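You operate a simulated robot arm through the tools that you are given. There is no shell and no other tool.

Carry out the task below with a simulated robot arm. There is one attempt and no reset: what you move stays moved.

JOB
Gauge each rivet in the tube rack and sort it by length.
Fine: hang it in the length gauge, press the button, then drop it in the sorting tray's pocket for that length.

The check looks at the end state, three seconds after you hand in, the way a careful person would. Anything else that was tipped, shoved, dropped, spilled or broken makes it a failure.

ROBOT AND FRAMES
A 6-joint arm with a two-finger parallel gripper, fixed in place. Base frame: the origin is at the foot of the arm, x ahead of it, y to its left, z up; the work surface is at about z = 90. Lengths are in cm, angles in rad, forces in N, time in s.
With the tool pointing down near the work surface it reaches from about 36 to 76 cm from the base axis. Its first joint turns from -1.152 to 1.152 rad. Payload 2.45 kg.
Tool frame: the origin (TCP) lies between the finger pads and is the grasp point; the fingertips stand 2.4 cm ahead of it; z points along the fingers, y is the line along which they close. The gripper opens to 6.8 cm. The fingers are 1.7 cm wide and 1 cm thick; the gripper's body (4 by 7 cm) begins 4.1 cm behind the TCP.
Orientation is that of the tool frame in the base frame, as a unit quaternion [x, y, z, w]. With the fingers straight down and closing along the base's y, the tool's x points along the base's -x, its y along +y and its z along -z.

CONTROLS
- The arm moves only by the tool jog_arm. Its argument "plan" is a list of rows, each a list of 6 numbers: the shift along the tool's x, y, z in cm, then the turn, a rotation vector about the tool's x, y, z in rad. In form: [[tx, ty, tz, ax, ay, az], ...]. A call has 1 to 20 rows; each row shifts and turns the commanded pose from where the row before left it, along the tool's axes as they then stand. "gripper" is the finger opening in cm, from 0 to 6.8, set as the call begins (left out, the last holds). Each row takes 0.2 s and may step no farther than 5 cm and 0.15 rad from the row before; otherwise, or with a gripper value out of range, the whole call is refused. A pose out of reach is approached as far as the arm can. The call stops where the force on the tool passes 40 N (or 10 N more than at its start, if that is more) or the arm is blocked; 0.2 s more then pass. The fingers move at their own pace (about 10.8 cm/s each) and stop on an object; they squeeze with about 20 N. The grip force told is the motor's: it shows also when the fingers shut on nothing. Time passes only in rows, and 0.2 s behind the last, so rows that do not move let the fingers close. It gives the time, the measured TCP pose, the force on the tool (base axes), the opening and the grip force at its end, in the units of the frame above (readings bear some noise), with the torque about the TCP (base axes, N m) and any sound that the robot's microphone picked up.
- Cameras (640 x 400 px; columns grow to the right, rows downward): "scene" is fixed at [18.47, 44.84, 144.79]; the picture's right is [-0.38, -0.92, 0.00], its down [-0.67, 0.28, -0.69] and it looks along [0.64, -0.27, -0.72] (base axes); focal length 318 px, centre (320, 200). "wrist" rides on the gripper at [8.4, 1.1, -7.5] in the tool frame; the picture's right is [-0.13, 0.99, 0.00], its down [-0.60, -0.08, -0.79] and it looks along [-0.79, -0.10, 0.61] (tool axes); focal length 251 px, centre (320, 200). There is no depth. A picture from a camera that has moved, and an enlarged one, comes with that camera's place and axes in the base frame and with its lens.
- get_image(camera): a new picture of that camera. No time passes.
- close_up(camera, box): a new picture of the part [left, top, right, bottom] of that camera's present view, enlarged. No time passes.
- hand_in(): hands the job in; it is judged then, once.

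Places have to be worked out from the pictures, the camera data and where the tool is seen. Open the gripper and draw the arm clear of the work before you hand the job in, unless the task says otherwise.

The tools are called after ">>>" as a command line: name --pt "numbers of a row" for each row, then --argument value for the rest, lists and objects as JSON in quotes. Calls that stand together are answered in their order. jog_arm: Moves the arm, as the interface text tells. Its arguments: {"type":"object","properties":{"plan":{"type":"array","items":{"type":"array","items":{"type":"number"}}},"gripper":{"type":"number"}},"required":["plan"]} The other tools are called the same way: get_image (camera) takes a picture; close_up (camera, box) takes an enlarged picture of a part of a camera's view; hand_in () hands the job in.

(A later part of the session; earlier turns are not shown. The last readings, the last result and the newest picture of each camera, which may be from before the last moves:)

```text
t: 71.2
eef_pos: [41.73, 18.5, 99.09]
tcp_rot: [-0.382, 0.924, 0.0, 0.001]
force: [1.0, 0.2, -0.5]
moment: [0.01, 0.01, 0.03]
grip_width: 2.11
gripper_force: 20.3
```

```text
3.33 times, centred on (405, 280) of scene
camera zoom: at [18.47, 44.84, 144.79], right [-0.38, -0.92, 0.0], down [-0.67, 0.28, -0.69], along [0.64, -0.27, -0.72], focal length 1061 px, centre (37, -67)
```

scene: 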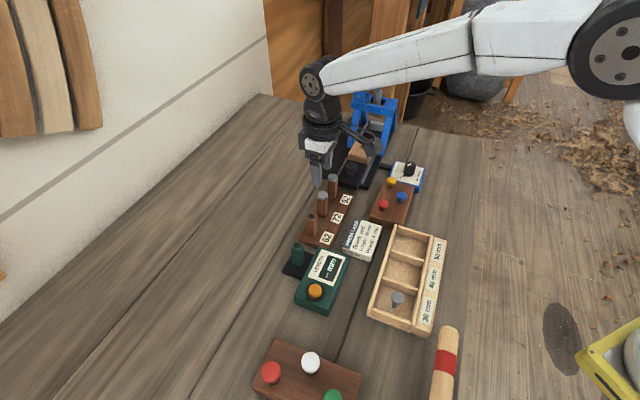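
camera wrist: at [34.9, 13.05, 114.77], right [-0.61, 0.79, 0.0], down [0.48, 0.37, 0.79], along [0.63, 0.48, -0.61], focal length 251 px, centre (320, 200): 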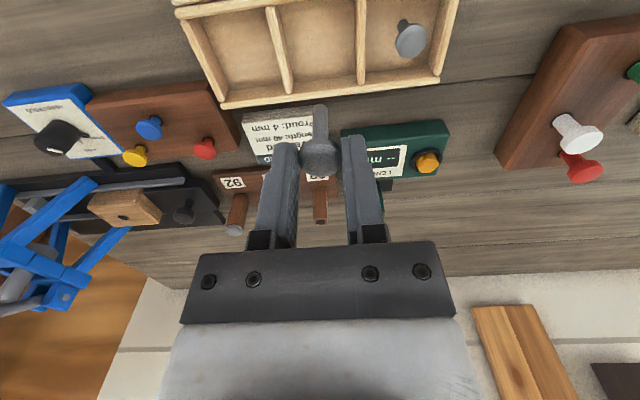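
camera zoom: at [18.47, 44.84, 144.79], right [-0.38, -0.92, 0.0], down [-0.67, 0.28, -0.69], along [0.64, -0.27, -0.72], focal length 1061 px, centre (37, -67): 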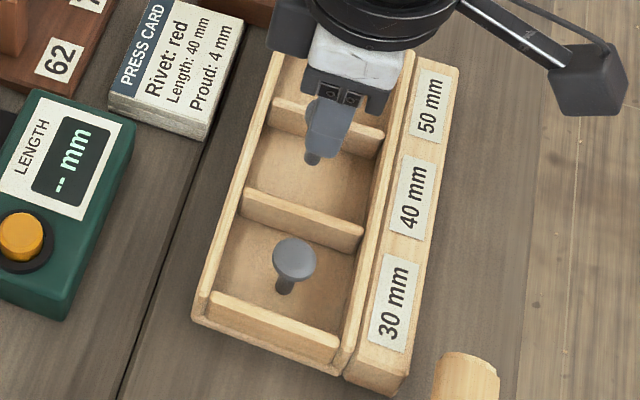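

Stem is centered in the pocket. Lowering 1.7 cm more and releasing.

>>> jog_arm --pt "0 0 0.7 0 0 0" --pt "0 0 0.6 0 0 0" --pt "0 0 0.4 0 0 0" --pt "0 0 0 0 0 0" --pt "0 0 0 0 0 0"

>>> jog_arm --pt "0 0 0 0 0 0" --pt "0 0 0 0 0 0" --pt "0 0 0 0 0 0" --pt "0 0 0 0 0 0" --gripper 3.4

>>> close_up --camera "wrist" --box '[200, 20, 440, 200]'

```text
t: 72.4
eef_pos: [41.77, 18.34, 97.42]
tcp_rot: [-0.383, 0.924, -0.001, 0.001]
force: [0.4, -0.8, -0.3]
moment: [0.02, 0.01, -0.01]
grip_width: 2.09
gripper_force: 20.0
```

```text
t: 73.4
eef_pos: [41.75, 18.35, 97.54]
tcp_rot: [-0.382, 0.924, 0.001, 0.0]
force: [0.1, -0.3, 0.2]
moment: [0.0, -0.01, -0.02]
grip_width: 3.4
gripper_force: 0.0
```

```text
2.22 times, centred on (320, 110) of wrist
camera zoom: at [35.05, 13.1, 105.02], right [-0.61, 0.79, 0.0], down [0.48, 0.37, 0.79], along [0.63, 0.48, -0.61], focal length 559 px, centre (320, 400)
```

zoom: 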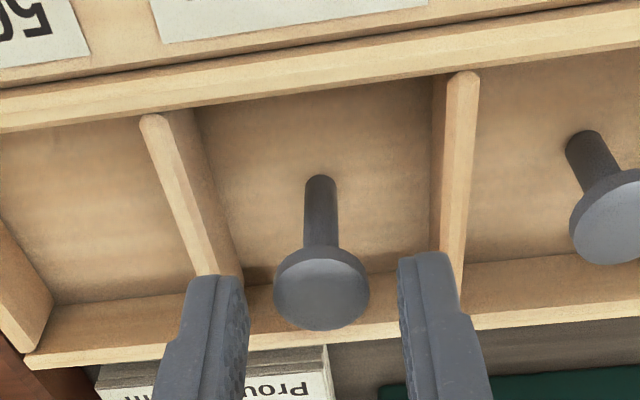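

Released, standing in the 40 mm pocket. Rising and traveling to above rivet 92 at (65.8, 22.0).

>>> jog_arm --pt "0 0 -1.0 0 0 0" --pt "0 0 -2 0 0 0" --pt "0 0 -2 0 0 0" --pt "0 0 -2 0 0 0" --pt "0 0 -1 0 0 0" --pt "0 0 0 0 0 0"

>>> jog_arm --pt "-2.81 -2.05 0 0 0 0" --pt "-2.81 -2.05 0 0 0 0" --pt "-2.81 -2.05 0 0 0 0" --pt "-2.81 -2.05 0 0 0 0" --pt "-2.81 -2.05 0 0 0 0" --pt "-2.81 -2.05 0 0 0 0" --pt "-2.81 -2.02 0 0 0 0" --pt "0 0 0 0 0 0" --pt "0 0 0 0 0 0" --gripper 4.2

>>> get_image --camera "wrist"

>>> close_up --camera "wrist" --box '[240, 50, 400, 150]'

>>> get_image --camera "scene"

```text
t: 74.8
eef_pos: [41.85, 18.21, 105.54]
tcp_rot: [-0.383, 0.924, 0.0, 0.0]
force: [0.2, 0.3, -0.4]
moment: [-0.02, 0.0, -0.03]
grip_width: 3.38
gripper_force: 0.0
```

```text
t: 76.8
eef_pos: [65.74, 22.04, 105.35]
tcp_rot: [-0.382, 0.924, 0.001, 0.0]
force: [0.0, -0.1, -0.2]
moment: [-0.03, 0.02, 0.02]
grip_width: 4.21
gripper_force: 0.0
```

```text
taken
camera wrist: at [58.98, 16.81, 112.86], right [-0.61, 0.79, 0.0], down [0.48, 0.37, 0.79], along [0.63, 0.48, -0.61], focal length 251 px, centre (320, 200)
```

wrist: 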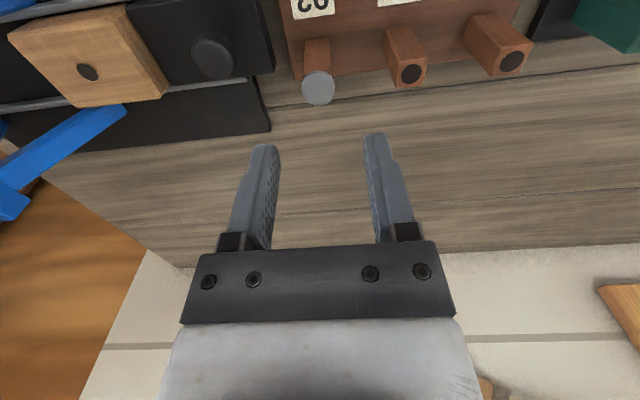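

```text
4.00 times, centred on (320, 100) of wrist
camera zoom: at [58.98, 16.81, 112.86], right [-0.61, 0.79, 0.0], down [0.48, 0.37, 0.79], along [0.63, 0.48, -0.61], focal length 1006 px, centre (320, 600)
```

zoom: 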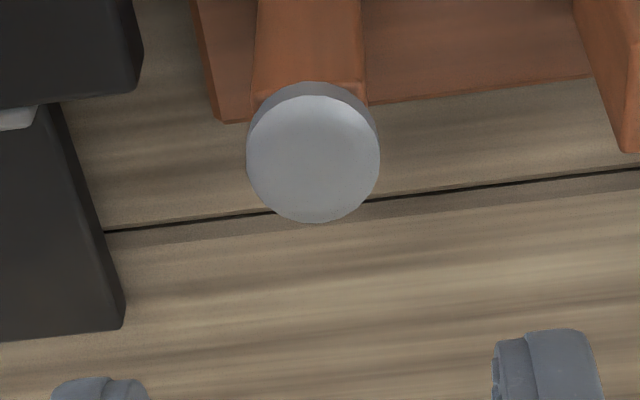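

```text
taken
```

scene: 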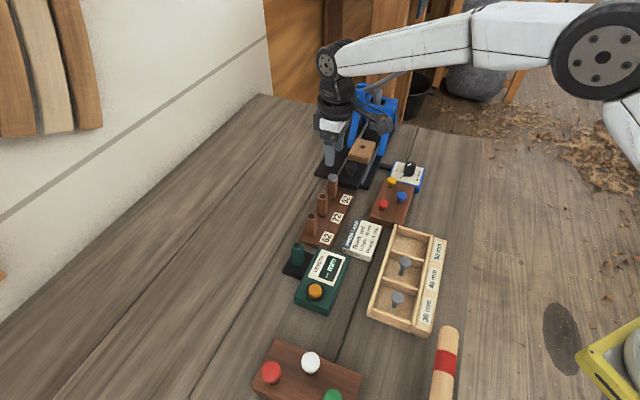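

Head 92 is at (65.85, 21.96); only ~0.15 cm correction needed. Descending most of the way.

>>> jog_arm --pt "-0.1 -0.1 0 0 0 0" --pt "0 0 1.4 0 0 0" --pt "0 0 1.4 0 0 0" --pt "0 0 1.4 0 0 0" --pt "0 0 1.2 0 0 0" --pt "0 0 0.9 0 0 0" --pt "0 0 0 0 0 0" --pt "0 0 0 0 0 0"

>>> close_up --camera "wrist" --box '[240, 60, 400, 180]'

>>> close_up --camera "scene" --box '[280, 90, 420, 230]'

```text
t: 78.6
eef_pos: [65.97, 22.2, 99.31]
tcp_rot: [-0.383, 0.924, 0.0, 0.001]
force: [-0.4, -0.2, -0.6]
moment: [-0.02, 0.01, 0.03]
grip_width: 4.2
gripper_force: 0.0
```

```text
3.33 times, centred on (320, 120) of wrist
camera zoom: at [59.28, 16.89, 106.89], right [-0.61, 0.79, 0.0], down [0.48, 0.37, 0.79], along [0.63, 0.48, -0.61], focal length 838 px, centre (320, 467)
```

zoom: 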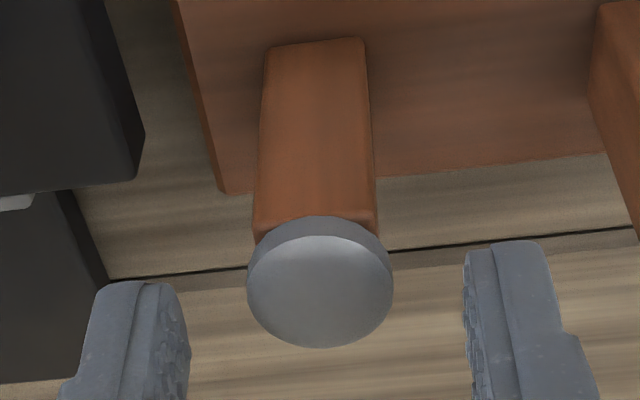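

```text
2.86 times, centred on (350, 160) of scene
camera zoom: at [18.47, 44.84, 144.79], right [-0.38, -0.92, 0.0], down [-0.67, 0.28, -0.69], along [0.64, -0.27, -0.72], focal length 909 px, centre (234, 314)
```

zoom: 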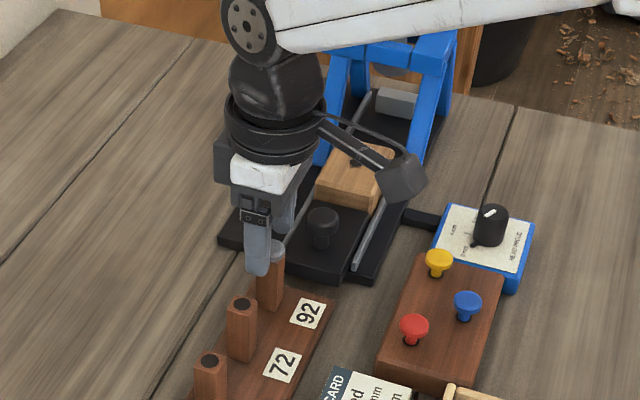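

Head sits ~0.18 cm toward the camera from the axis. Correcting along tool x and descending the last 0.6 cm.

>>> jog_arm --pt "0.18 0 0.3 0 0 0" --pt "0 0 0.33 0 0 0" --pt "0 0 0 0 0 0" --pt "0 0 0 0 0 0"

>>> close_up --camera "wrist" --box '[240, 60, 400, 180]'

```text
t: 79.6
eef_pos: [65.93, 21.97, 98.78]
tcp_rot: [-0.382, 0.924, 0.0, 0.001]
force: [-0.1, -0.3, 0.0]
moment: [-0.01, -0.07, 0.04]
grip_width: 4.17
gripper_force: 0.1
```

```text
3.33 times, centred on (320, 120) of wrist
camera zoom: at [59.22, 16.87, 106.32], right [-0.61, 0.79, 0.0], down [0.48, 0.37, 0.79], along [0.63, 0.48, -0.61], focal length 838 px, centre (320, 467)
```

zoom: 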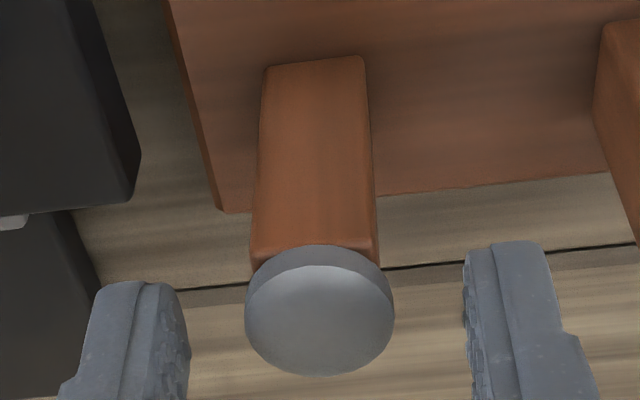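

Still ~0.13 cm forward of the head; correcting and then closing.

>>> jog_arm --pt "0.13 0 0.05 0 0 0" --pt "0 0 0 0 0 0" --pt "0 0 0 0 0 0"

>>> close_up --camera "wrist" --box '[240, 60, 400, 180]'

>>> jog_arm --pt "0 0 0 0 0 0" --pt "0 0 0 0 0 0" --gripper 0

>>> close_up --camera "wrist" --box '[240, 60, 400, 180]'

```text
t: 80.4
eef_pos: [65.93, 22.06, 98.59]
tcp_rot: [-0.383, 0.924, 0.0, 0.0]
force: [0.8, -0.4, -0.4]
moment: [-0.03, 0.04, 0.0]
grip_width: 4.22
gripper_force: 0.2
```

```text
3.33 times, centred on (320, 120) of wrist
camera zoom: at [59.13, 16.75, 106.19], right [-0.61, 0.79, 0.0], down [0.48, 0.37, 0.79], along [0.63, 0.48, -0.61], focal length 838 px, centre (320, 467)
```

zoom: 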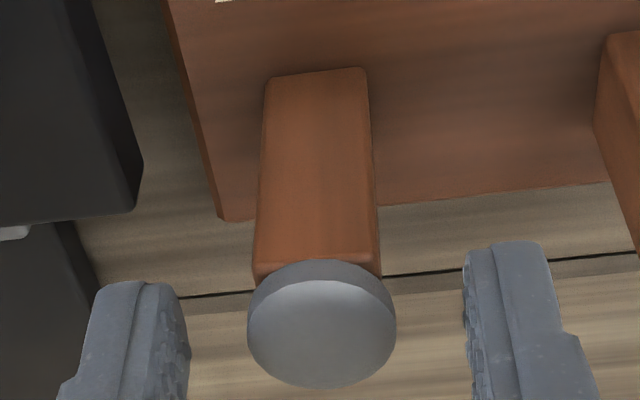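

```text
t: 81.0
eef_pos: [65.81, 22.01, 98.64]
tcp_rot: [-0.383, 0.924, 0.0, 0.001]
force: [0.1, -0.8, -0.2]
moment: [0.03, 0.03, 0.01]
grip_width: 2.07
gripper_force: 20.3
```

```text
3.33 times, centred on (320, 120) of wrist
camera zoom: at [59.13, 16.75, 106.19], right [-0.61, 0.79, 0.0], down [0.48, 0.37, 0.79], along [0.63, 0.48, -0.61], focal length 838 px, centre (320, 467)
```

zoom: 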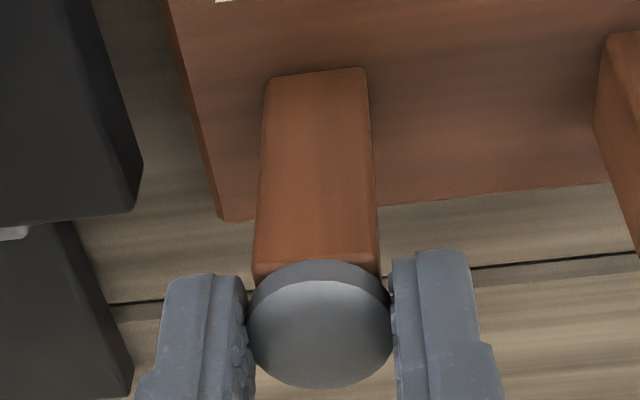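

Gripped squarely on the head. Lifting straight up far enough for a long stem.

>>> jog_arm --pt "0 0 -0.7 0 0 0" --pt "0 0 -0.9 0 0 0" --pt "0 0 -1.2 0 0 0" --pt "0 0 -1.4 0 0 0" --pt "0 0 -1.4 0 0 0" --pt "0 0 -1.4 0 0 0" --pt "0 0 -1.4 0 0 0" --pt "0 0 -1.4 0 0 0" --pt "0 0 0 0 0 0"

>>> get_image --camera "wrist"

>>> close_up --camera "scene" --box '[280, 90, 420, 230]'

```text
t: 83.0
eef_pos: [65.89, 21.81, 108.44]
tcp_rot: [-0.382, 0.924, 0.0, 0.002]
force: [-0.6, -0.5, -0.8]
moment: [0.02, 0.02, -0.02]
grip_width: 2.05
gripper_force: 20.1
```

```text
taken
camera wrist: at [59.15, 16.61, 116.03], right [-0.61, 0.79, 0.0], down [0.48, 0.37, 0.79], along [0.63, 0.48, -0.61], focal length 251 px, centre (320, 200)
```

wrist: 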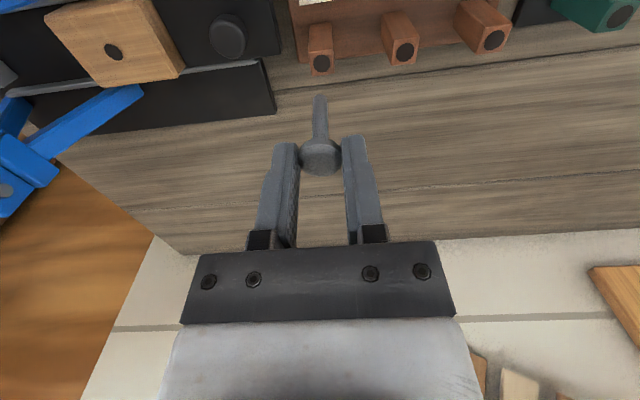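

```text
2.86 times, centred on (350, 160) of scene
camera zoom: at [18.48, 44.84, 144.79], right [-0.38, -0.92, 0.0], down [-0.67, 0.28, -0.69], along [0.64, -0.27, -0.72], focal length 909 px, centre (234, 314)
```

zoom: 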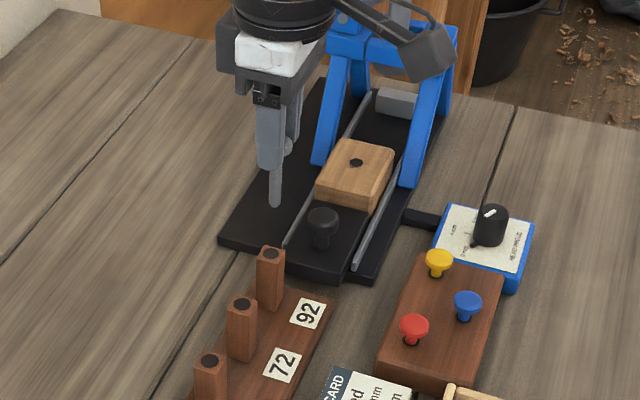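

Rivet 3's stem is ~5 cm. Moving along the rack line to the gauge at this height.

>>> jog_arm --pt "0.03 2.8 0 0 0 0" --pt "0.03 2.8 0 0 0 0" --pt "0.03 2.8 0 0 0 0" --pt "0.03 2.8 0 0 0 0" --pt "0.03 2.8 0 0 0 0" --pt "0.03 2.8 0 0 0 0" --pt "0.02 2.82 0 0 0 0" --pt "0 0 0 0 0 0" --pt "0 0 0 0 0 0" --pt "0 0 0 0 0 0"

>>> close_up --camera "wrist" --box '[240, 40, 400, 180]'

```text
t: 85.2
eef_pos: [51.78, 35.5, 108.59]
tcp_rot: [-0.383, 0.924, 0.0, 0.0]
force: [0.8, 1.4, -0.9]
moment: [-0.03, 0.0, 0.0]
grip_width: 2.07
gripper_force: 20.6
```

```text
2.86 times, centred on (320, 110) of wrist
camera zoom: at [44.96, 30.33, 116.03], right [-0.61, 0.79, 0.0], down [0.48, 0.37, 0.79], along [0.63, 0.48, -0.61], focal length 718 px, centre (320, 457)
```

zoom: 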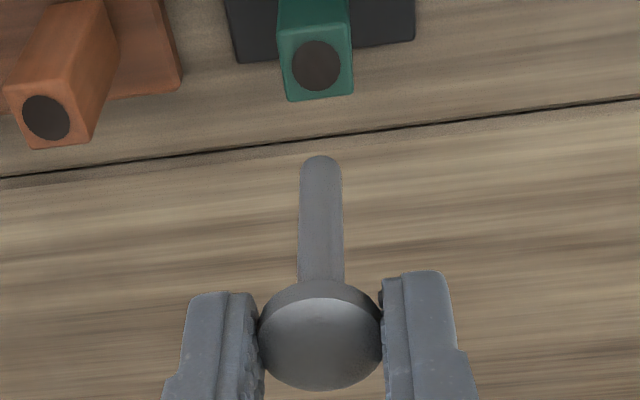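

Offset ~0.1 cm left and 0.15 cm forward. Correcting and lowering to just above the hole.

>>> jog_arm --pt "-0.14 -0.1 0 0 0 0" --pt "0 0 1.2 0 0 0" --pt "0 0 1.2 0 0 0" --pt "0 0 1.0 0 0 0" --pt "0 0 0.5 0 0 0" --pt "0 0 0 0 0 0" --pt "0 0 0 0 0 0"

>>> close_up --camera "wrist" --box '[240, 60, 400, 180]'

>>> close_up --camera "scene" --box '[270, 200, 330, 260]'

```text
t: 86.8
eef_pos: [51.86, 35.66, 104.71]
tcp_rot: [-0.382, 0.924, 0.001, 0.001]
force: [0.2, -0.1, -0.8]
moment: [0.0, -0.03, -0.03]
grip_width: 2.1
gripper_force: 19.8
```

```text
3.33 times, centred on (320, 120) of wrist
camera zoom: at [45.13, 30.38, 112.17], right [-0.61, 0.79, 0.0], down [0.48, 0.37, 0.79], along [0.63, 0.48, -0.61], focal length 838 px, centre (320, 467)
```

zoom: 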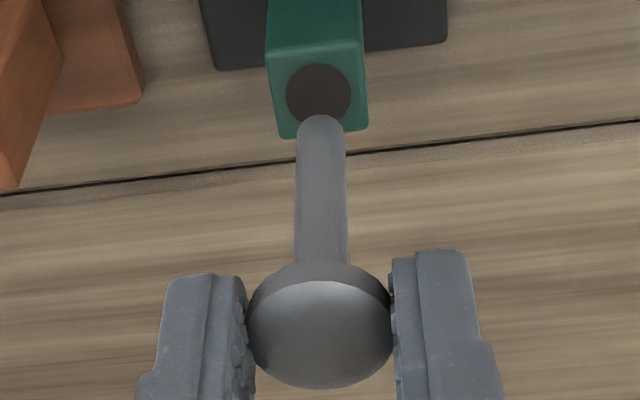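

```text
6.67 times, centred on (300, 230) of scene
camera zoom: at [18.48, 44.84, 144.79], right [-0.38, -0.92, 0.0], down [-0.67, 0.28, -0.69], along [0.64, -0.27, -0.72], focal length 2122 px, centre (453, 0)
```

zoom: 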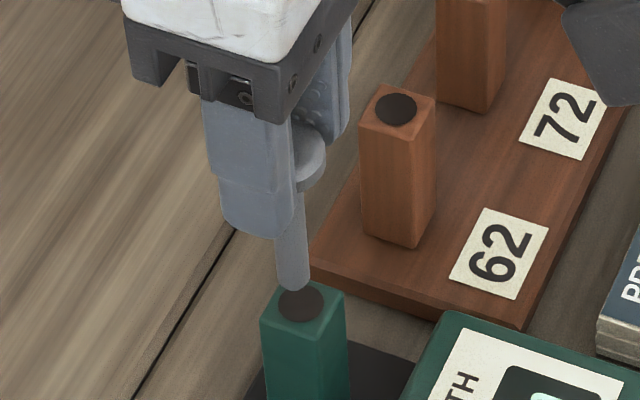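

Both views indicate the stem should shift ~0.12 cm toward the camera side and slightly left. Correcting and re-checking.

>>> jog_arm --pt "0.12 -0.06 0 0 0 0" --pt "0 0 0.2 0 0 0" --pt "0 0 0 0 0 0" --pt "0 0 0 0 0 0"

>>> close_up --camera "wrist" --box '[240, 60, 400, 180]'

>>> close_up --camera "scene" --box '[270, 200, 330, 260]'

```text
t: 87.8
eef_pos: [51.86, 35.44, 104.3]
tcp_rot: [-0.383, 0.924, 0.0, 0.001]
force: [-0.3, -0.1, -0.1]
moment: [-0.03, 0.01, -0.01]
grip_width: 2.09
gripper_force: 20.0
```

```text
3.33 times, centred on (320, 120) of wrist
camera zoom: at [45.19, 30.3, 111.91], right [-0.61, 0.79, 0.0], down [0.48, 0.37, 0.79], along [0.63, 0.48, -0.61], focal length 838 px, centre (320, 467)
```

zoom: 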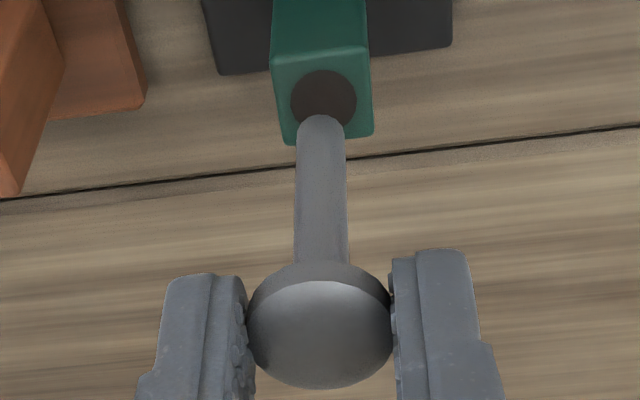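

```text
6.67 times, centred on (300, 230) of scene
camera zoom: at [18.48, 44.84, 144.79], right [-0.38, -0.92, 0.0], down [-0.67, 0.28, -0.69], along [0.64, -0.27, -0.72], focal length 2122 px, centre (453, 0)
```

zoom: 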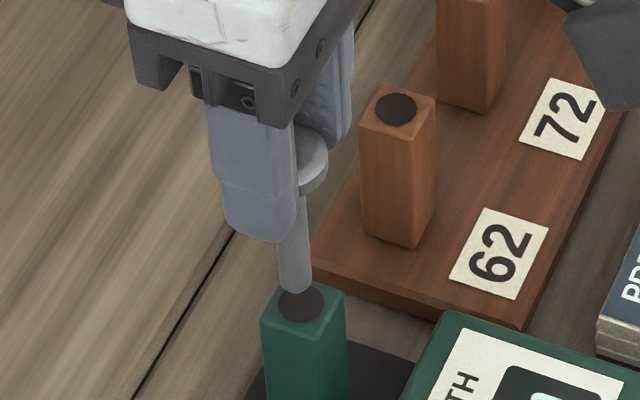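

Still ~0.1 cm too far forward, and ~0.07 cm left. One more small correction.

>>> jog_arm --pt "0.11 0.05 0 0 0 0" --pt "0 0 0.2 0 0 0" --pt "0 0 0 0 0 0" --pt "0 0 0 0 0 0"

>>> close_up --camera "wrist" --box '[240, 60, 400, 180]'

>>> close_up --camera "scene" --box '[270, 200, 330, 260]'

```text
t: 88.8
eef_pos: [51.86, 35.41, 104.06]
tcp_rot: [-0.383, 0.924, 0.001, 0.001]
force: [0.2, 0.8, 0.3]
moment: [0.01, -0.04, -0.02]
grip_width: 2.09
gripper_force: 19.9
```

```text
3.33 times, centred on (320, 120) of wrist
camera zoom: at [45.09, 30.26, 111.66], right [-0.61, 0.79, 0.0], down [0.48, 0.37, 0.79], along [0.63, 0.48, -0.61], focal length 838 px, centre (320, 467)
```

zoom: 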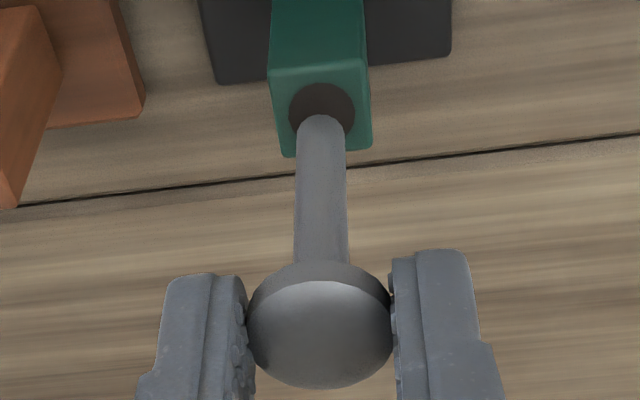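

```text
6.67 times, centred on (300, 230) of scene
camera zoom: at [18.48, 44.84, 144.79], right [-0.38, -0.92, 0.0], down [-0.67, 0.28, -0.69], along [0.64, -0.27, -0.72], focal length 2122 px, centre (453, 0)
```

zoom: 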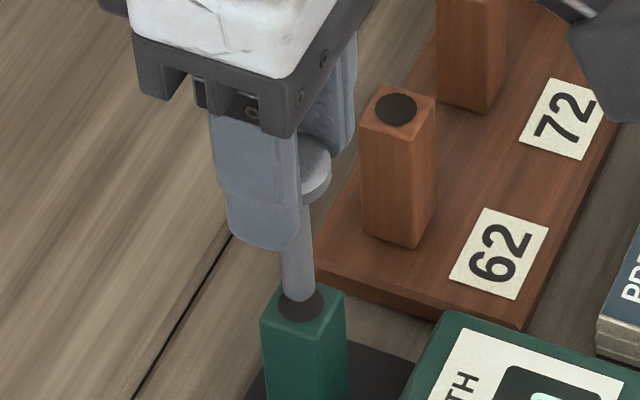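

Aligned in both views. Inserting about 1.2 cm.

>>> jog_arm --pt "0 0 0.4 0 0 0" --pt "0 0 0.4 0 0 0" --pt "0 0 0.4 0 0 0" --pt "0 0 0 0 0 0"

>>> close_up --camera "wrist" --box '[240, 60, 400, 180]'

>>> close_up --camera "scene" --box '[270, 200, 330, 260]'

```text
t: 89.8
eef_pos: [51.64, 35.44, 102.91]
tcp_rot: [-0.383, 0.924, 0.0, 0.001]
force: [-1.7, -0.2, -0.1]
moment: [-0.01, -0.01, 0.04]
grip_width: 2.08
gripper_force: 19.9
```

```text
3.33 times, centred on (320, 120) of wrist
camera zoom: at [44.98, 30.22, 110.42], right [-0.61, 0.79, 0.0], down [0.48, 0.37, 0.79], along [0.63, 0.48, -0.61], focal length 838 px, centre (320, 467)
```

zoom: 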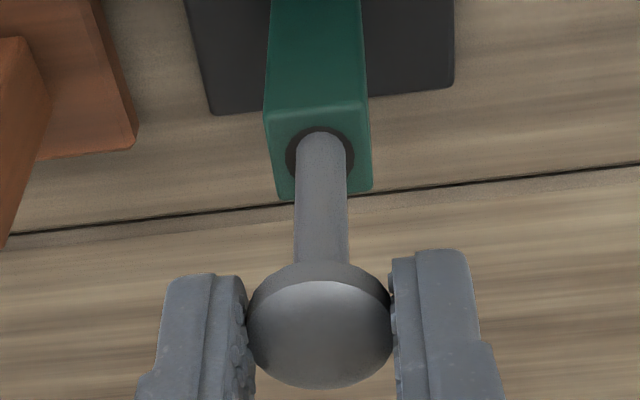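

```text
6.67 times, centred on (300, 230) of scene
camera zoom: at [18.48, 44.84, 144.79], right [-0.38, -0.92, 0.0], down [-0.67, 0.28, -0.69], along [0.64, -0.27, -0.72], focal length 2122 px, centre (453, 0)
```

zoom: 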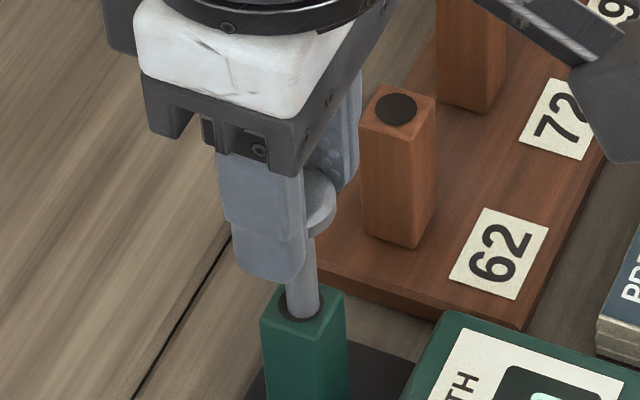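

In the hole, slightly toward the near side. Nudging forward 0.07 cm and continuing down.

>>> jog_arm --pt "-0.07 0 0.3 0 0 0" --pt "0 0 0.5 0 0 0" --pt "0 0 0.5 0 0 0" --pt "0 0 0 0 0 0"

>>> close_up --camera "wrist" --box '[240, 60, 400, 180]'

>>> close_up --camera "scene" --box '[270, 200, 330, 260]'

```text
t: 90.8
eef_pos: [51.72, 35.58, 101.71]
tcp_rot: [-0.382, 0.924, 0.001, 0.001]
force: [-0.6, -0.3, -1.5]
moment: [-0.04, -0.01, 0.0]
grip_width: 2.08
gripper_force: 19.6
```

```text
3.33 times, centred on (320, 120) of wrist
camera zoom: at [45.02, 30.3, 109.21], right [-0.61, 0.79, 0.0], down [0.48, 0.37, 0.79], along [0.63, 0.48, -0.61], focal length 838 px, centre (320, 467)
```

zoom: 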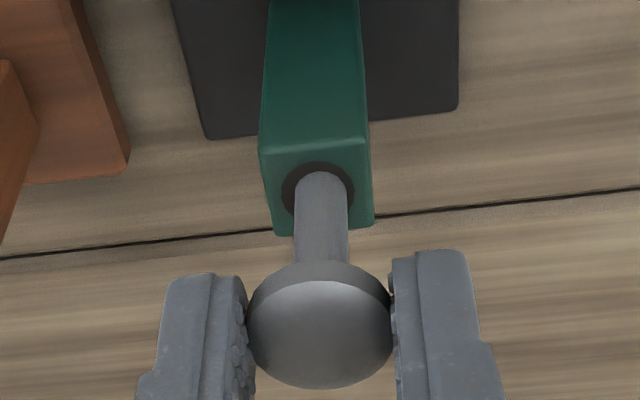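

```text
6.67 times, centred on (300, 230) of scene
camera zoom: at [18.48, 44.84, 144.79], right [-0.38, -0.92, 0.0], down [-0.67, 0.28, -0.69], along [0.64, -0.27, -0.72], focal length 2122 px, centre (453, 0)
```

zoom: 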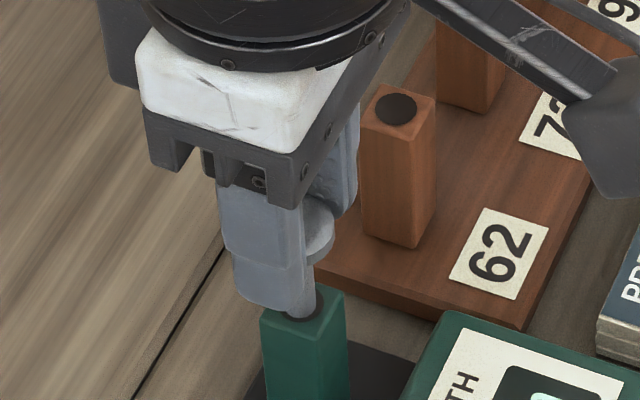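

Well centered. Lowering the remaining 2.7 cm in two parts.

>>> jog_arm --pt "0 0 0.5 0 0 0" --pt "0 0 0.5 0 0 0" --pt "0 0 0.4 0 0 0" --pt "0 0 0 0 0 0"

>>> jog_arm --pt "0 0 0.5 0 0 0" --pt "0 0 0.4 0 0 0" --pt "0 0 0.3 0 0 0" --pt "0 0 0 0 0 0" --pt "0 0 0 0 0 0"

>>> close_up --camera "wrist" --box '[240, 60, 400, 180]'

```text
t: 91.8
eef_pos: [51.83, 35.35, 100.32]
tcp_rot: [-0.382, 0.924, 0.001, 0.001]
force: [0.6, 0.0, -1.4]
moment: [-0.01, 0.01, 0.01]
grip_width: 2.1
gripper_force: 20.1
```

```text
t: 93.0
eef_pos: [51.86, 35.43, 98.91]
tcp_rot: [-0.383, 0.924, 0.0, 0.001]
force: [-0.4, -0.1, -1.1]
moment: [0.02, 0.03, -0.02]
grip_width: 2.07
gripper_force: 19.7
```

```text
3.33 times, centred on (320, 120) of wrist
camera zoom: at [45.11, 30.29, 106.52], right [-0.61, 0.79, 0.0], down [0.48, 0.37, 0.79], along [0.63, 0.48, -0.61], focal length 838 px, centre (320, 467)
```

zoom: 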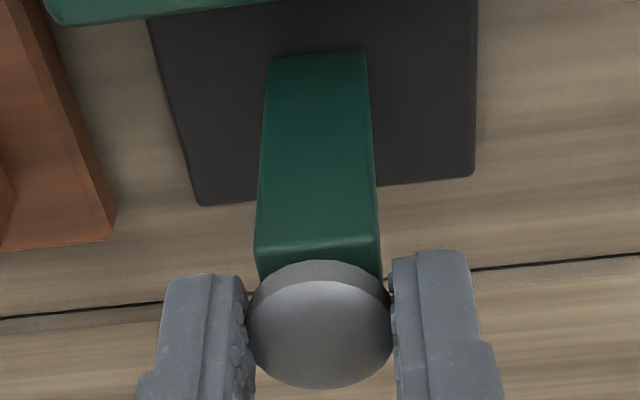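

Just above the seat, no force. Releasing.

>>> jog_arm --pt "0 0 0 0 0 0" --pt "0 0 0 0 0 0" --pt "0 0 0 0 0 0" --gripper 4.2

>>> close_up --camera "wrist" --box '[240, 60, 400, 180]'

```text
t: 93.8
eef_pos: [51.85, 35.41, 99.0]
tcp_rot: [-0.382, 0.924, 0.0, 0.0]
force: [0.9, 0.3, 0.3]
moment: [0.03, 0.0, -0.02]
grip_width: 4.2
gripper_force: 0.0
```

```text
3.33 times, centred on (320, 120) of wrist
camera zoom: at [45.11, 30.29, 106.53], right [-0.61, 0.79, 0.0], down [0.48, 0.37, 0.79], along [0.63, 0.48, -0.61], focal length 838 px, centre (320, 467)
```

zoom: 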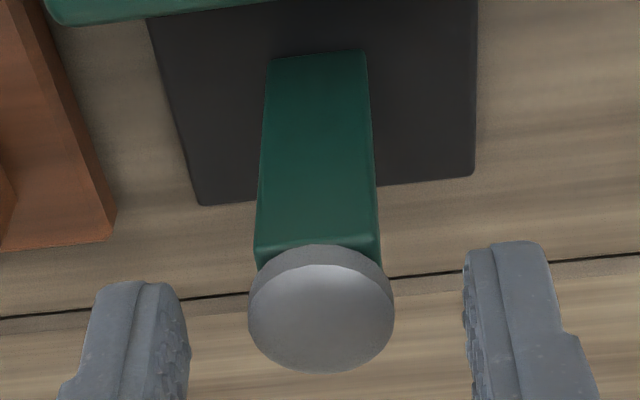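

Seated. Rising, closing, and moving above the button.

>>> jog_arm --pt "0 0 -1.5 0 0 0" --pt "0 0 -1.5 0 0 0" --pt "0 0 -1.5 0 0 0" --pt "0 0 -1.5 0 0 0"

>>> jog_arm --pt "1.44 1.44 0 0 0 0" --pt "1.44 1.44 0 0 0 0" --pt "1.44 1.44 0 0 0 0" --pt "1.44 1.44 0 0 0 0" --pt "0 0 1.6 0 0 0" --pt "0 0 1.6 0 0 0" --pt "0 0 1.6 0 0 0" --pt "0 0 1.6 0 0 0" --pt "0 0 0.6 0 0 0" --pt "0 0 0 0 0 0" --pt "0 0 0 0 0 0" --gripper 0

>>> close_up --camera "wrist" --box '[200, 40, 400, 200]'

```text
t: 94.8
eef_pos: [51.69, 35.51, 104.79]
tcp_rot: [-0.382, 0.924, 0.0, 0.001]
force: [-1.1, 0.2, -0.9]
moment: [0.01, -0.03, 0.03]
grip_width: 4.21
gripper_force: 0.1
```

```text
t: 97.2
eef_pos: [43.63, 35.57, 97.93]
tcp_rot: [-0.383, 0.924, 0.0, 0.001]
force: [1.0, 0.3, 0.7]
moment: [0.02, 0.0, 0.01]
grip_width: 0.01
gripper_force: 20.3
```

```text
2.50 times, centred on (300, 120) of wrist
camera zoom: at [36.87, 30.37, 105.5], right [-0.61, 0.79, 0.0], down [0.48, 0.37, 0.79], along [0.63, 0.48, -0.61], focal length 629 px, centre (370, 400)
```

zoom: 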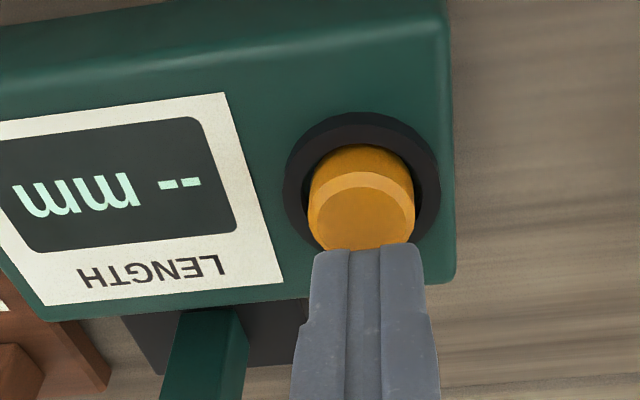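

Same alignment as before. Pressing in small steps.

>>> jog_arm --pt "0 0 0.5 0 0 0" --pt "0 0 0.5 0 0 0" --pt "0 0 0.3 0 0 0" --pt "0 0 0.1 0 0 0" --pt "0 0 0.1 0 0 0" --pt "0 0 0.1 0 0 0" --pt "0 0 0.1 0 0 0" --pt "0 0 0 0 0 0"

>>> close_up --camera "wrist" --box '[200, 40, 400, 200]'

```text
t: 99.0
eef_pos: [43.72, 35.51, 96.39]
tcp_rot: [-0.382, 0.924, 0.0, 0.0]
force: [-1.4, 0.0, 1.7]
moment: [0.03, 0.02, 0.02]
grip_width: 0.0
gripper_force: 19.8
heard: click
```

```text
2.50 times, centred on (300, 120) of wrist
camera zoom: at [36.96, 30.3, 103.85], right [-0.61, 0.79, 0.0], down [0.48, 0.37, 0.79], along [0.63, 0.48, -0.61], focal length 629 px, centre (370, 400)
```

zoom: 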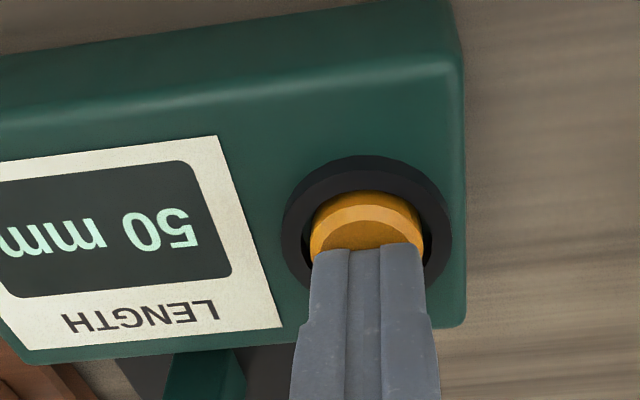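

Click, display reads 50 mm. Rising and returning over the gauge.

>>> jog_arm --pt "0 0 -0.8 0 0 0" --pt "0 0 -1.8 0 0 0" --pt "0 0 -1.8 0 0 0" --pt "0 0 -1.8 0 0 0" --pt "0 0 -1.3 0 0 0"

>>> jog_arm --pt "-1.42 -1.42 0 0 0 0" --pt "-1.42 -1.42 0 0 0 0" --pt "-1.43 -1.42 0 0 0 0" --pt "-1.43 -1.42 0 0 0 0" --pt "0 0 0 0 0 0" --pt "0 0 0 0 0 0" --pt "0 0 0 0 0 0" --gripper 4.2

>>> close_up --camera "wrist" --box '[240, 50, 400, 150]'

```text
t: 100.2
eef_pos: [43.59, 35.47, 103.87]
tcp_rot: [-0.383, 0.924, 0.0, 0.001]
force: [0.4, -0.2, -0.1]
moment: [0.03, -0.03, 0.02]
grip_width: 0.0
gripper_force: 19.8
```

```text
t: 101.8
eef_pos: [51.92, 35.53, 103.69]
tcp_rot: [-0.383, 0.924, 0.001, 0.0]
force: [-0.2, -0.6, 0.8]
moment: [0.0, 0.01, -0.01]
grip_width: 4.22
gripper_force: 0.1
```

```text
4.00 times, centred on (320, 100) of wrist
camera zoom: at [45.18, 30.33, 111.34], right [-0.61, 0.79, 0.0], down [0.48, 0.37, 0.79], along [0.63, 0.48, -0.61], focal length 1006 px, centre (320, 600)
```

zoom: 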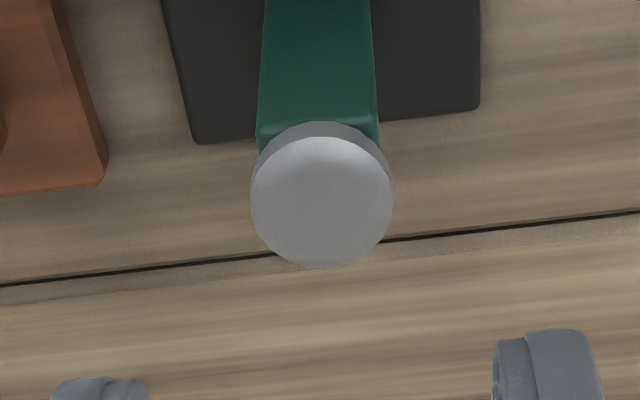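

Head centered (51.91, 35.52). Descending to straddle it.

>>> jog_arm --pt "0 0 1.2 0 0 0" --pt "0 0 1.2 0 0 0" --pt "0 0 1.2 0 0 0" --pt "0 0 1.0 0 0 0" --pt "0 0 0.5 0 0 0" --pt "0 0 0 0 0 0" --pt "0 0 0 0 0 0"

>>> close_up --camera "wrist" --box '[240, 60, 400, 180]'

```text
t: 103.4
eef_pos: [51.8, 35.55, 98.67]
tcp_rot: [-0.383, 0.924, 0.0, 0.001]
force: [-1.1, 0.1, 0.3]
moment: [-0.02, 0.03, 0.04]
grip_width: 4.19
gripper_force: 0.1
```

```text
3.33 times, centred on (320, 120) of wrist
camera zoom: at [45.13, 30.31, 106.22], right [-0.61, 0.79, 0.0], down [0.48, 0.37, 0.79], along [0.63, 0.48, -0.61], focal length 838 px, centre (320, 467)
```

zoom: 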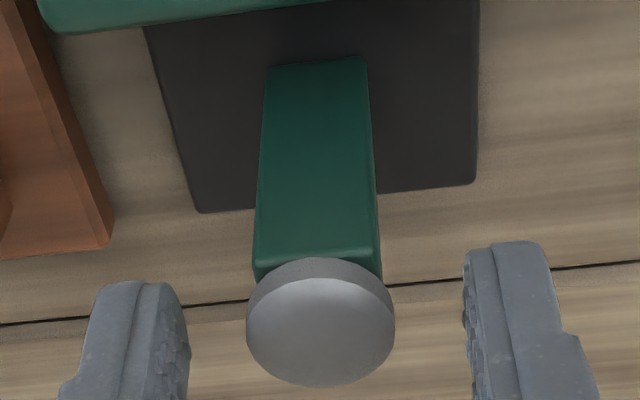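

Centered. Closing and lifting high enough for the 50 mm stem.

>>> jog_arm --pt "0 0 0 0 0 0" --pt "0 0 0 0 0 0" --gripper 0

>>> jog_arm --pt "0 0 -0.7 0 0 0" --pt "0 0 -0.9 0 0 0" --pt "0 0 -1.2 0 0 0" --pt "0 0 -1.4 0 0 0" --pt "0 0 -1.4 0 0 0" --pt "0 0 -1.4 0 0 0" --pt "0 0 -1.4 0 0 0" --pt "0 0 -1.4 0 0 0" --pt "0 0 0 0 0 0"

>>> get_image --camera "wrist"

```text
t: 104.0
eef_pos: [51.81, 35.55, 98.62]
tcp_rot: [-0.382, 0.924, 0.001, 0.001]
force: [0.4, 0.7, -1.2]
moment: [0.0, -0.04, 0.01]
grip_width: 2.07
gripper_force: 19.9
```

```text
t: 106.0
eef_pos: [51.75, 35.64, 108.39]
tcp_rot: [-0.383, 0.924, 0.0, 0.0]
force: [-0.3, -0.5, -0.8]
moment: [0.02, -0.01, 0.03]
grip_width: 2.06
gripper_force: 20.0
```

```text
taken
camera wrist: at [44.98, 30.32, 115.97], right [-0.61, 0.79, 0.0], down [0.48, 0.37, 0.79], along [0.63, 0.48, -0.61], focal length 251 px, centre (320, 200)
```

wrist: 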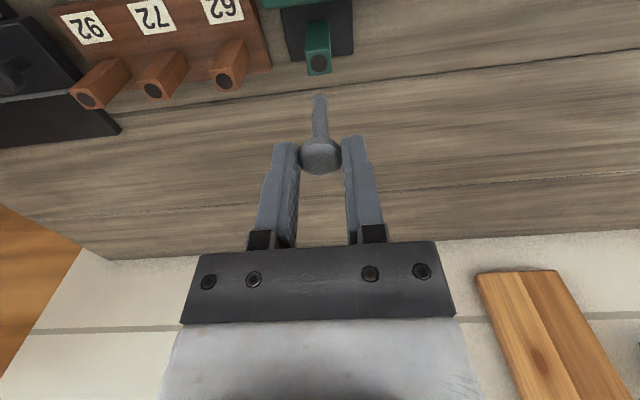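

Carrying rivet 3 to above the 50 mm pocket near (46.5, 13.6).

>>> jog_arm --pt "3.19 -1.97 0 0 0 0" --pt "3.19 -1.97 0 0 0 0" --pt "3.19 -1.97 0 0 0 0" --pt "3.19 -1.97 0 0 0 0" --pt "3.2 -1.96 0 0 0 0" --pt "3.2 -1.96 0 0 0 0" --pt "0 0 0 0 0 0" --pt "0 0 0 0 0 0"

>>> jog_arm --pt "0 0 1.8 0 0 0" --pt "0 0 1.8 0 0 0" --pt "0 0 1.2 0 0 0" --pt "0 0 0 0 0 0" --pt "0 0 0 0 0 0"

>>> get_image --camera "wrist"

>>> close_up --camera "scene" --box '[360, 220, 450, 340]'

```text
t: 107.8
eef_pos: [46.35, 13.59, 108.47]
tcp_rot: [-0.383, 0.924, 0.001, 0.001]
force: [-0.1, -0.6, 0.1]
moment: [0.01, 0.0, 0.01]
grip_width: 2.09
gripper_force: 20.0
```

```text
t: 109.0
eef_pos: [46.66, 13.76, 103.65]
tcp_rot: [-0.383, 0.924, 0.001, 0.0]
force: [0.3, -0.2, -0.6]
moment: [0.02, -0.02, -0.04]
grip_width: 2.06
gripper_force: 20.0
```

```text
taken
camera wrist: at [39.91, 8.48, 111.16], right [-0.61, 0.79, 0.0], down [0.48, 0.37, 0.79], along [0.63, 0.48, -0.61], focal length 251 px, centre (320, 200)
```

wrist: 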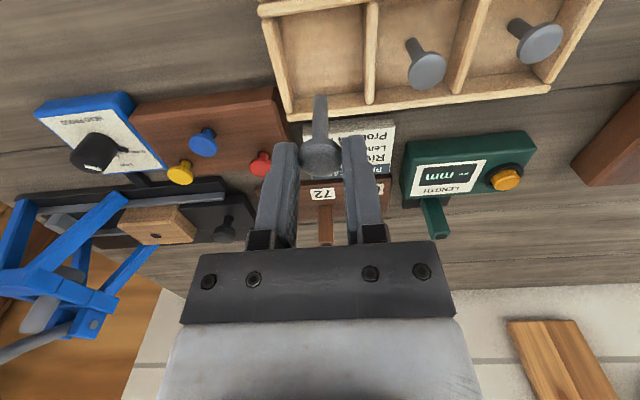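

```text
3.33 times, centred on (405, 280) of scene
camera zoom: at [18.48, 44.84, 144.79], right [-0.38, -0.92, 0.0], down [-0.67, 0.28, -0.69], along [0.64, -0.27, -0.72], focal length 1061 px, centre (37, -67)
```

zoom: 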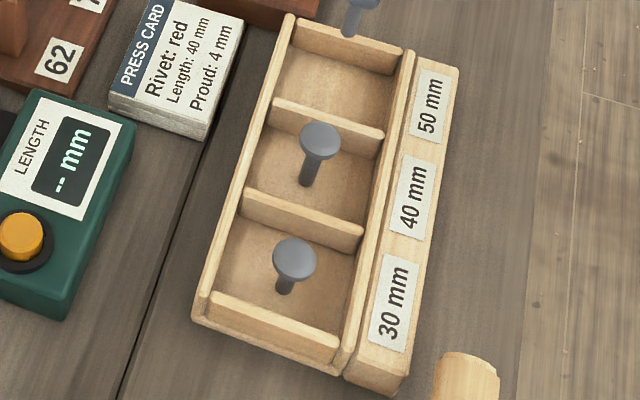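

Centered over the 50 mm pocket. Lowering to near the floor.

>>> jog_arm --pt "0 0 1.4 0 0 0" --pt "0 0 1.4 0 0 0" --pt "0 0 1.2 0 0 0" --pt "0 0 0.8 0 0 0" --pt "0 0 0.4 0 0 0" --pt "0 0 0 0 0 0" --pt "0 0 0 0 0 0"

>>> close_up --camera "wrist" --box '[200, 20, 440, 200]'

>>> close_up --camera "scene" --box '[360, 220, 450, 340]'

```text
t: 110.6
eef_pos: [46.48, 13.76, 98.6]
tcp_rot: [-0.383, 0.924, 0.0, 0.001]
force: [1.4, 0.1, -1.0]
moment: [0.0, -0.03, 0.0]
grip_width: 2.09
gripper_force: 20.0
```

```text
2.22 times, centred on (320, 110) of wrist
camera zoom: at [39.82, 8.53, 106.12], right [-0.61, 0.79, 0.0], down [0.48, 0.37, 0.79], along [0.63, 0.48, -0.61], focal length 559 px, centre (320, 400)
```

zoom: 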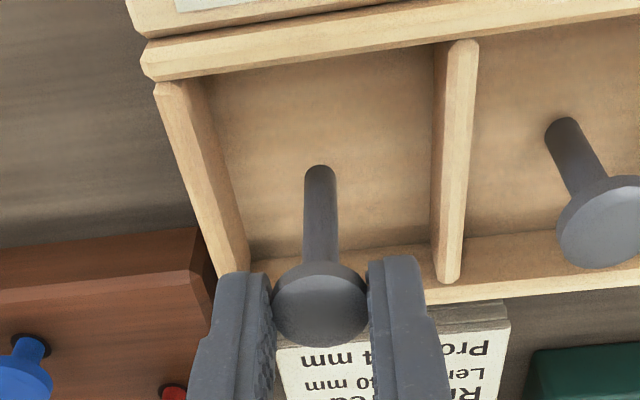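

```text
3.33 times, centred on (405, 280) of scene
camera zoom: at [18.47, 44.84, 144.79], right [-0.38, -0.92, 0.0], down [-0.67, 0.28, -0.69], along [0.64, -0.27, -0.72], focal length 1061 px, centre (37, -67)
```

zoom: 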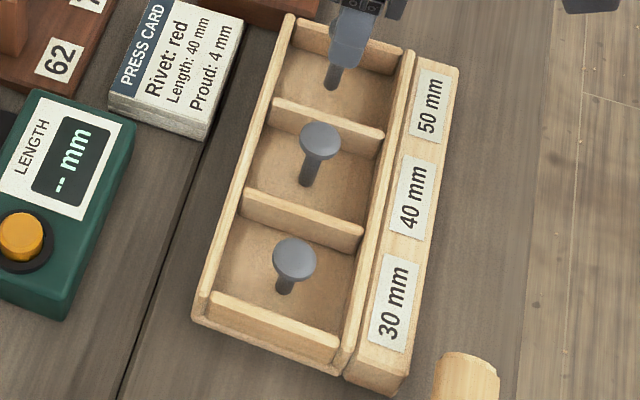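

Tip is about 0.8 cm above the floor. Lowering 0.5 more and releasing.

>>> jog_arm --pt "0 0 0.2 0 0 0" --pt "0 0 0.2 0 0 0" --pt "0 0 0.1 0 0 0" --pt "0 0 0 0 0 0" --pt "0 0 0 0 0 0"

>>> jog_arm --pt "0 0 0 0 0 0" --pt "0 0 0 0 0 0" --pt "0 0 0 0 0 0" --pt "0 0 0 0 0 0" --gripper 3.4

>>> close_up --camera "wrist" --box '[200, 20, 440, 200]'

```text
t: 111.8
eef_pos: [46.66, 13.68, 97.89]
tcp_rot: [-0.383, 0.924, 0.0, 0.001]
force: [-0.9, -0.4, -0.5]
moment: [-0.02, 0.02, 0.02]
grip_width: 2.09
gripper_force: 20.2
```

```text
t: 112.8
eef_pos: [46.45, 13.72, 98.11]
tcp_rot: [-0.383, 0.924, 0.001, 0.001]
force: [-0.8, -0.2, -0.1]
moment: [0.04, -0.01, 0.01]
grip_width: 3.42
gripper_force: 0.1
```

```text
2.22 times, centred on (320, 110) of wrist
camera zoom: at [39.82, 8.47, 105.52], right [-0.61, 0.79, 0.0], down [0.48, 0.37, 0.79], along [0.63, 0.48, -0.61], focal length 559 px, centre (320, 400)
```

zoom: 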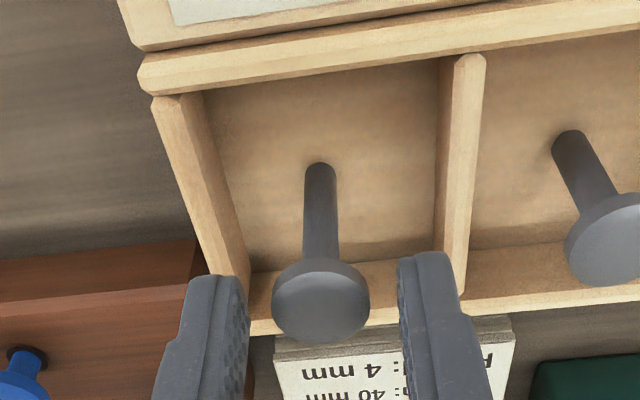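

The 50 mm rivet stands in its pocket. Rising straight up clear of it, then checking the whole scene.

>>> jog_arm --pt "0 0 -0.8 0 0 0" --pt "0 0 -2 0 0 0" --pt "0 0 -2.5 0 0 0" --pt "0 0 -3 0 0 0" --pt "0 0 -3 0 0 0" --pt "0 0 -3 0 0 0" --pt "0 0 0 0 0 0"

>>> get_image --camera "wrist"

>>> get_image --camera "scene"

>>> close_up --camera "scene" --box '[270, 170, 450, 340]'

```text
t: 114.4
eef_pos: [46.64, 13.74, 112.31]
tcp_rot: [-0.383, 0.924, 0.0, 0.002]
force: [-0.5, -0.4, -0.3]
moment: [0.01, -0.02, -0.02]
grip_width: 3.39
gripper_force: 0.1
```

```text
taken
camera wrist: at [39.83, 8.51, 119.85], right [-0.61, 0.79, 0.0], down [0.48, 0.37, 0.79], along [0.63, 0.48, -0.61], focal length 251 px, centre (320, 200)
```

wrist: 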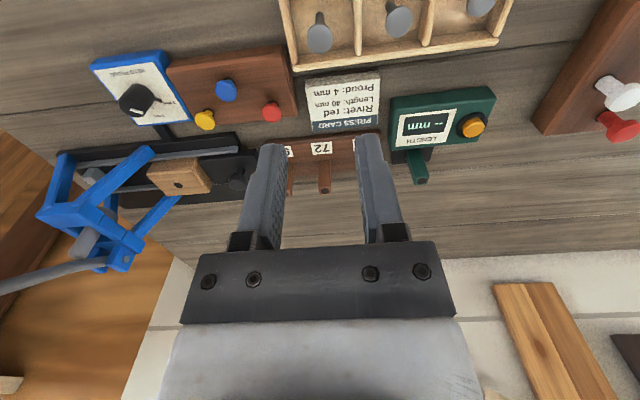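

```text
taken
```

scene: 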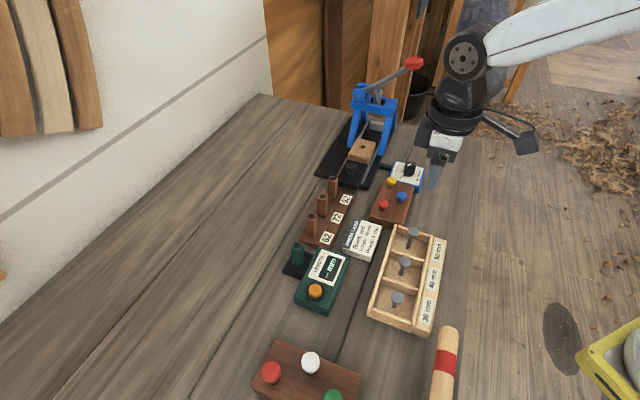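

```text
2.35 times, centred on (360, 255) of scene
camera zoom: at [18.47, 44.84, 144.79], right [-0.38, -0.92, 0.0], down [-0.67, 0.28, -0.69], along [0.64, -0.27, -0.72], focal length 749 px, centre (226, 71)
```

zoom: 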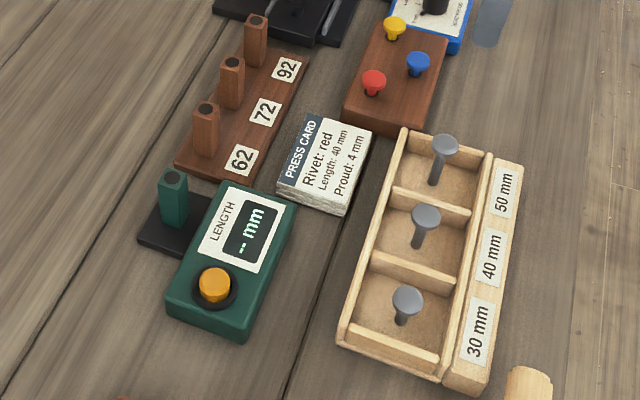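

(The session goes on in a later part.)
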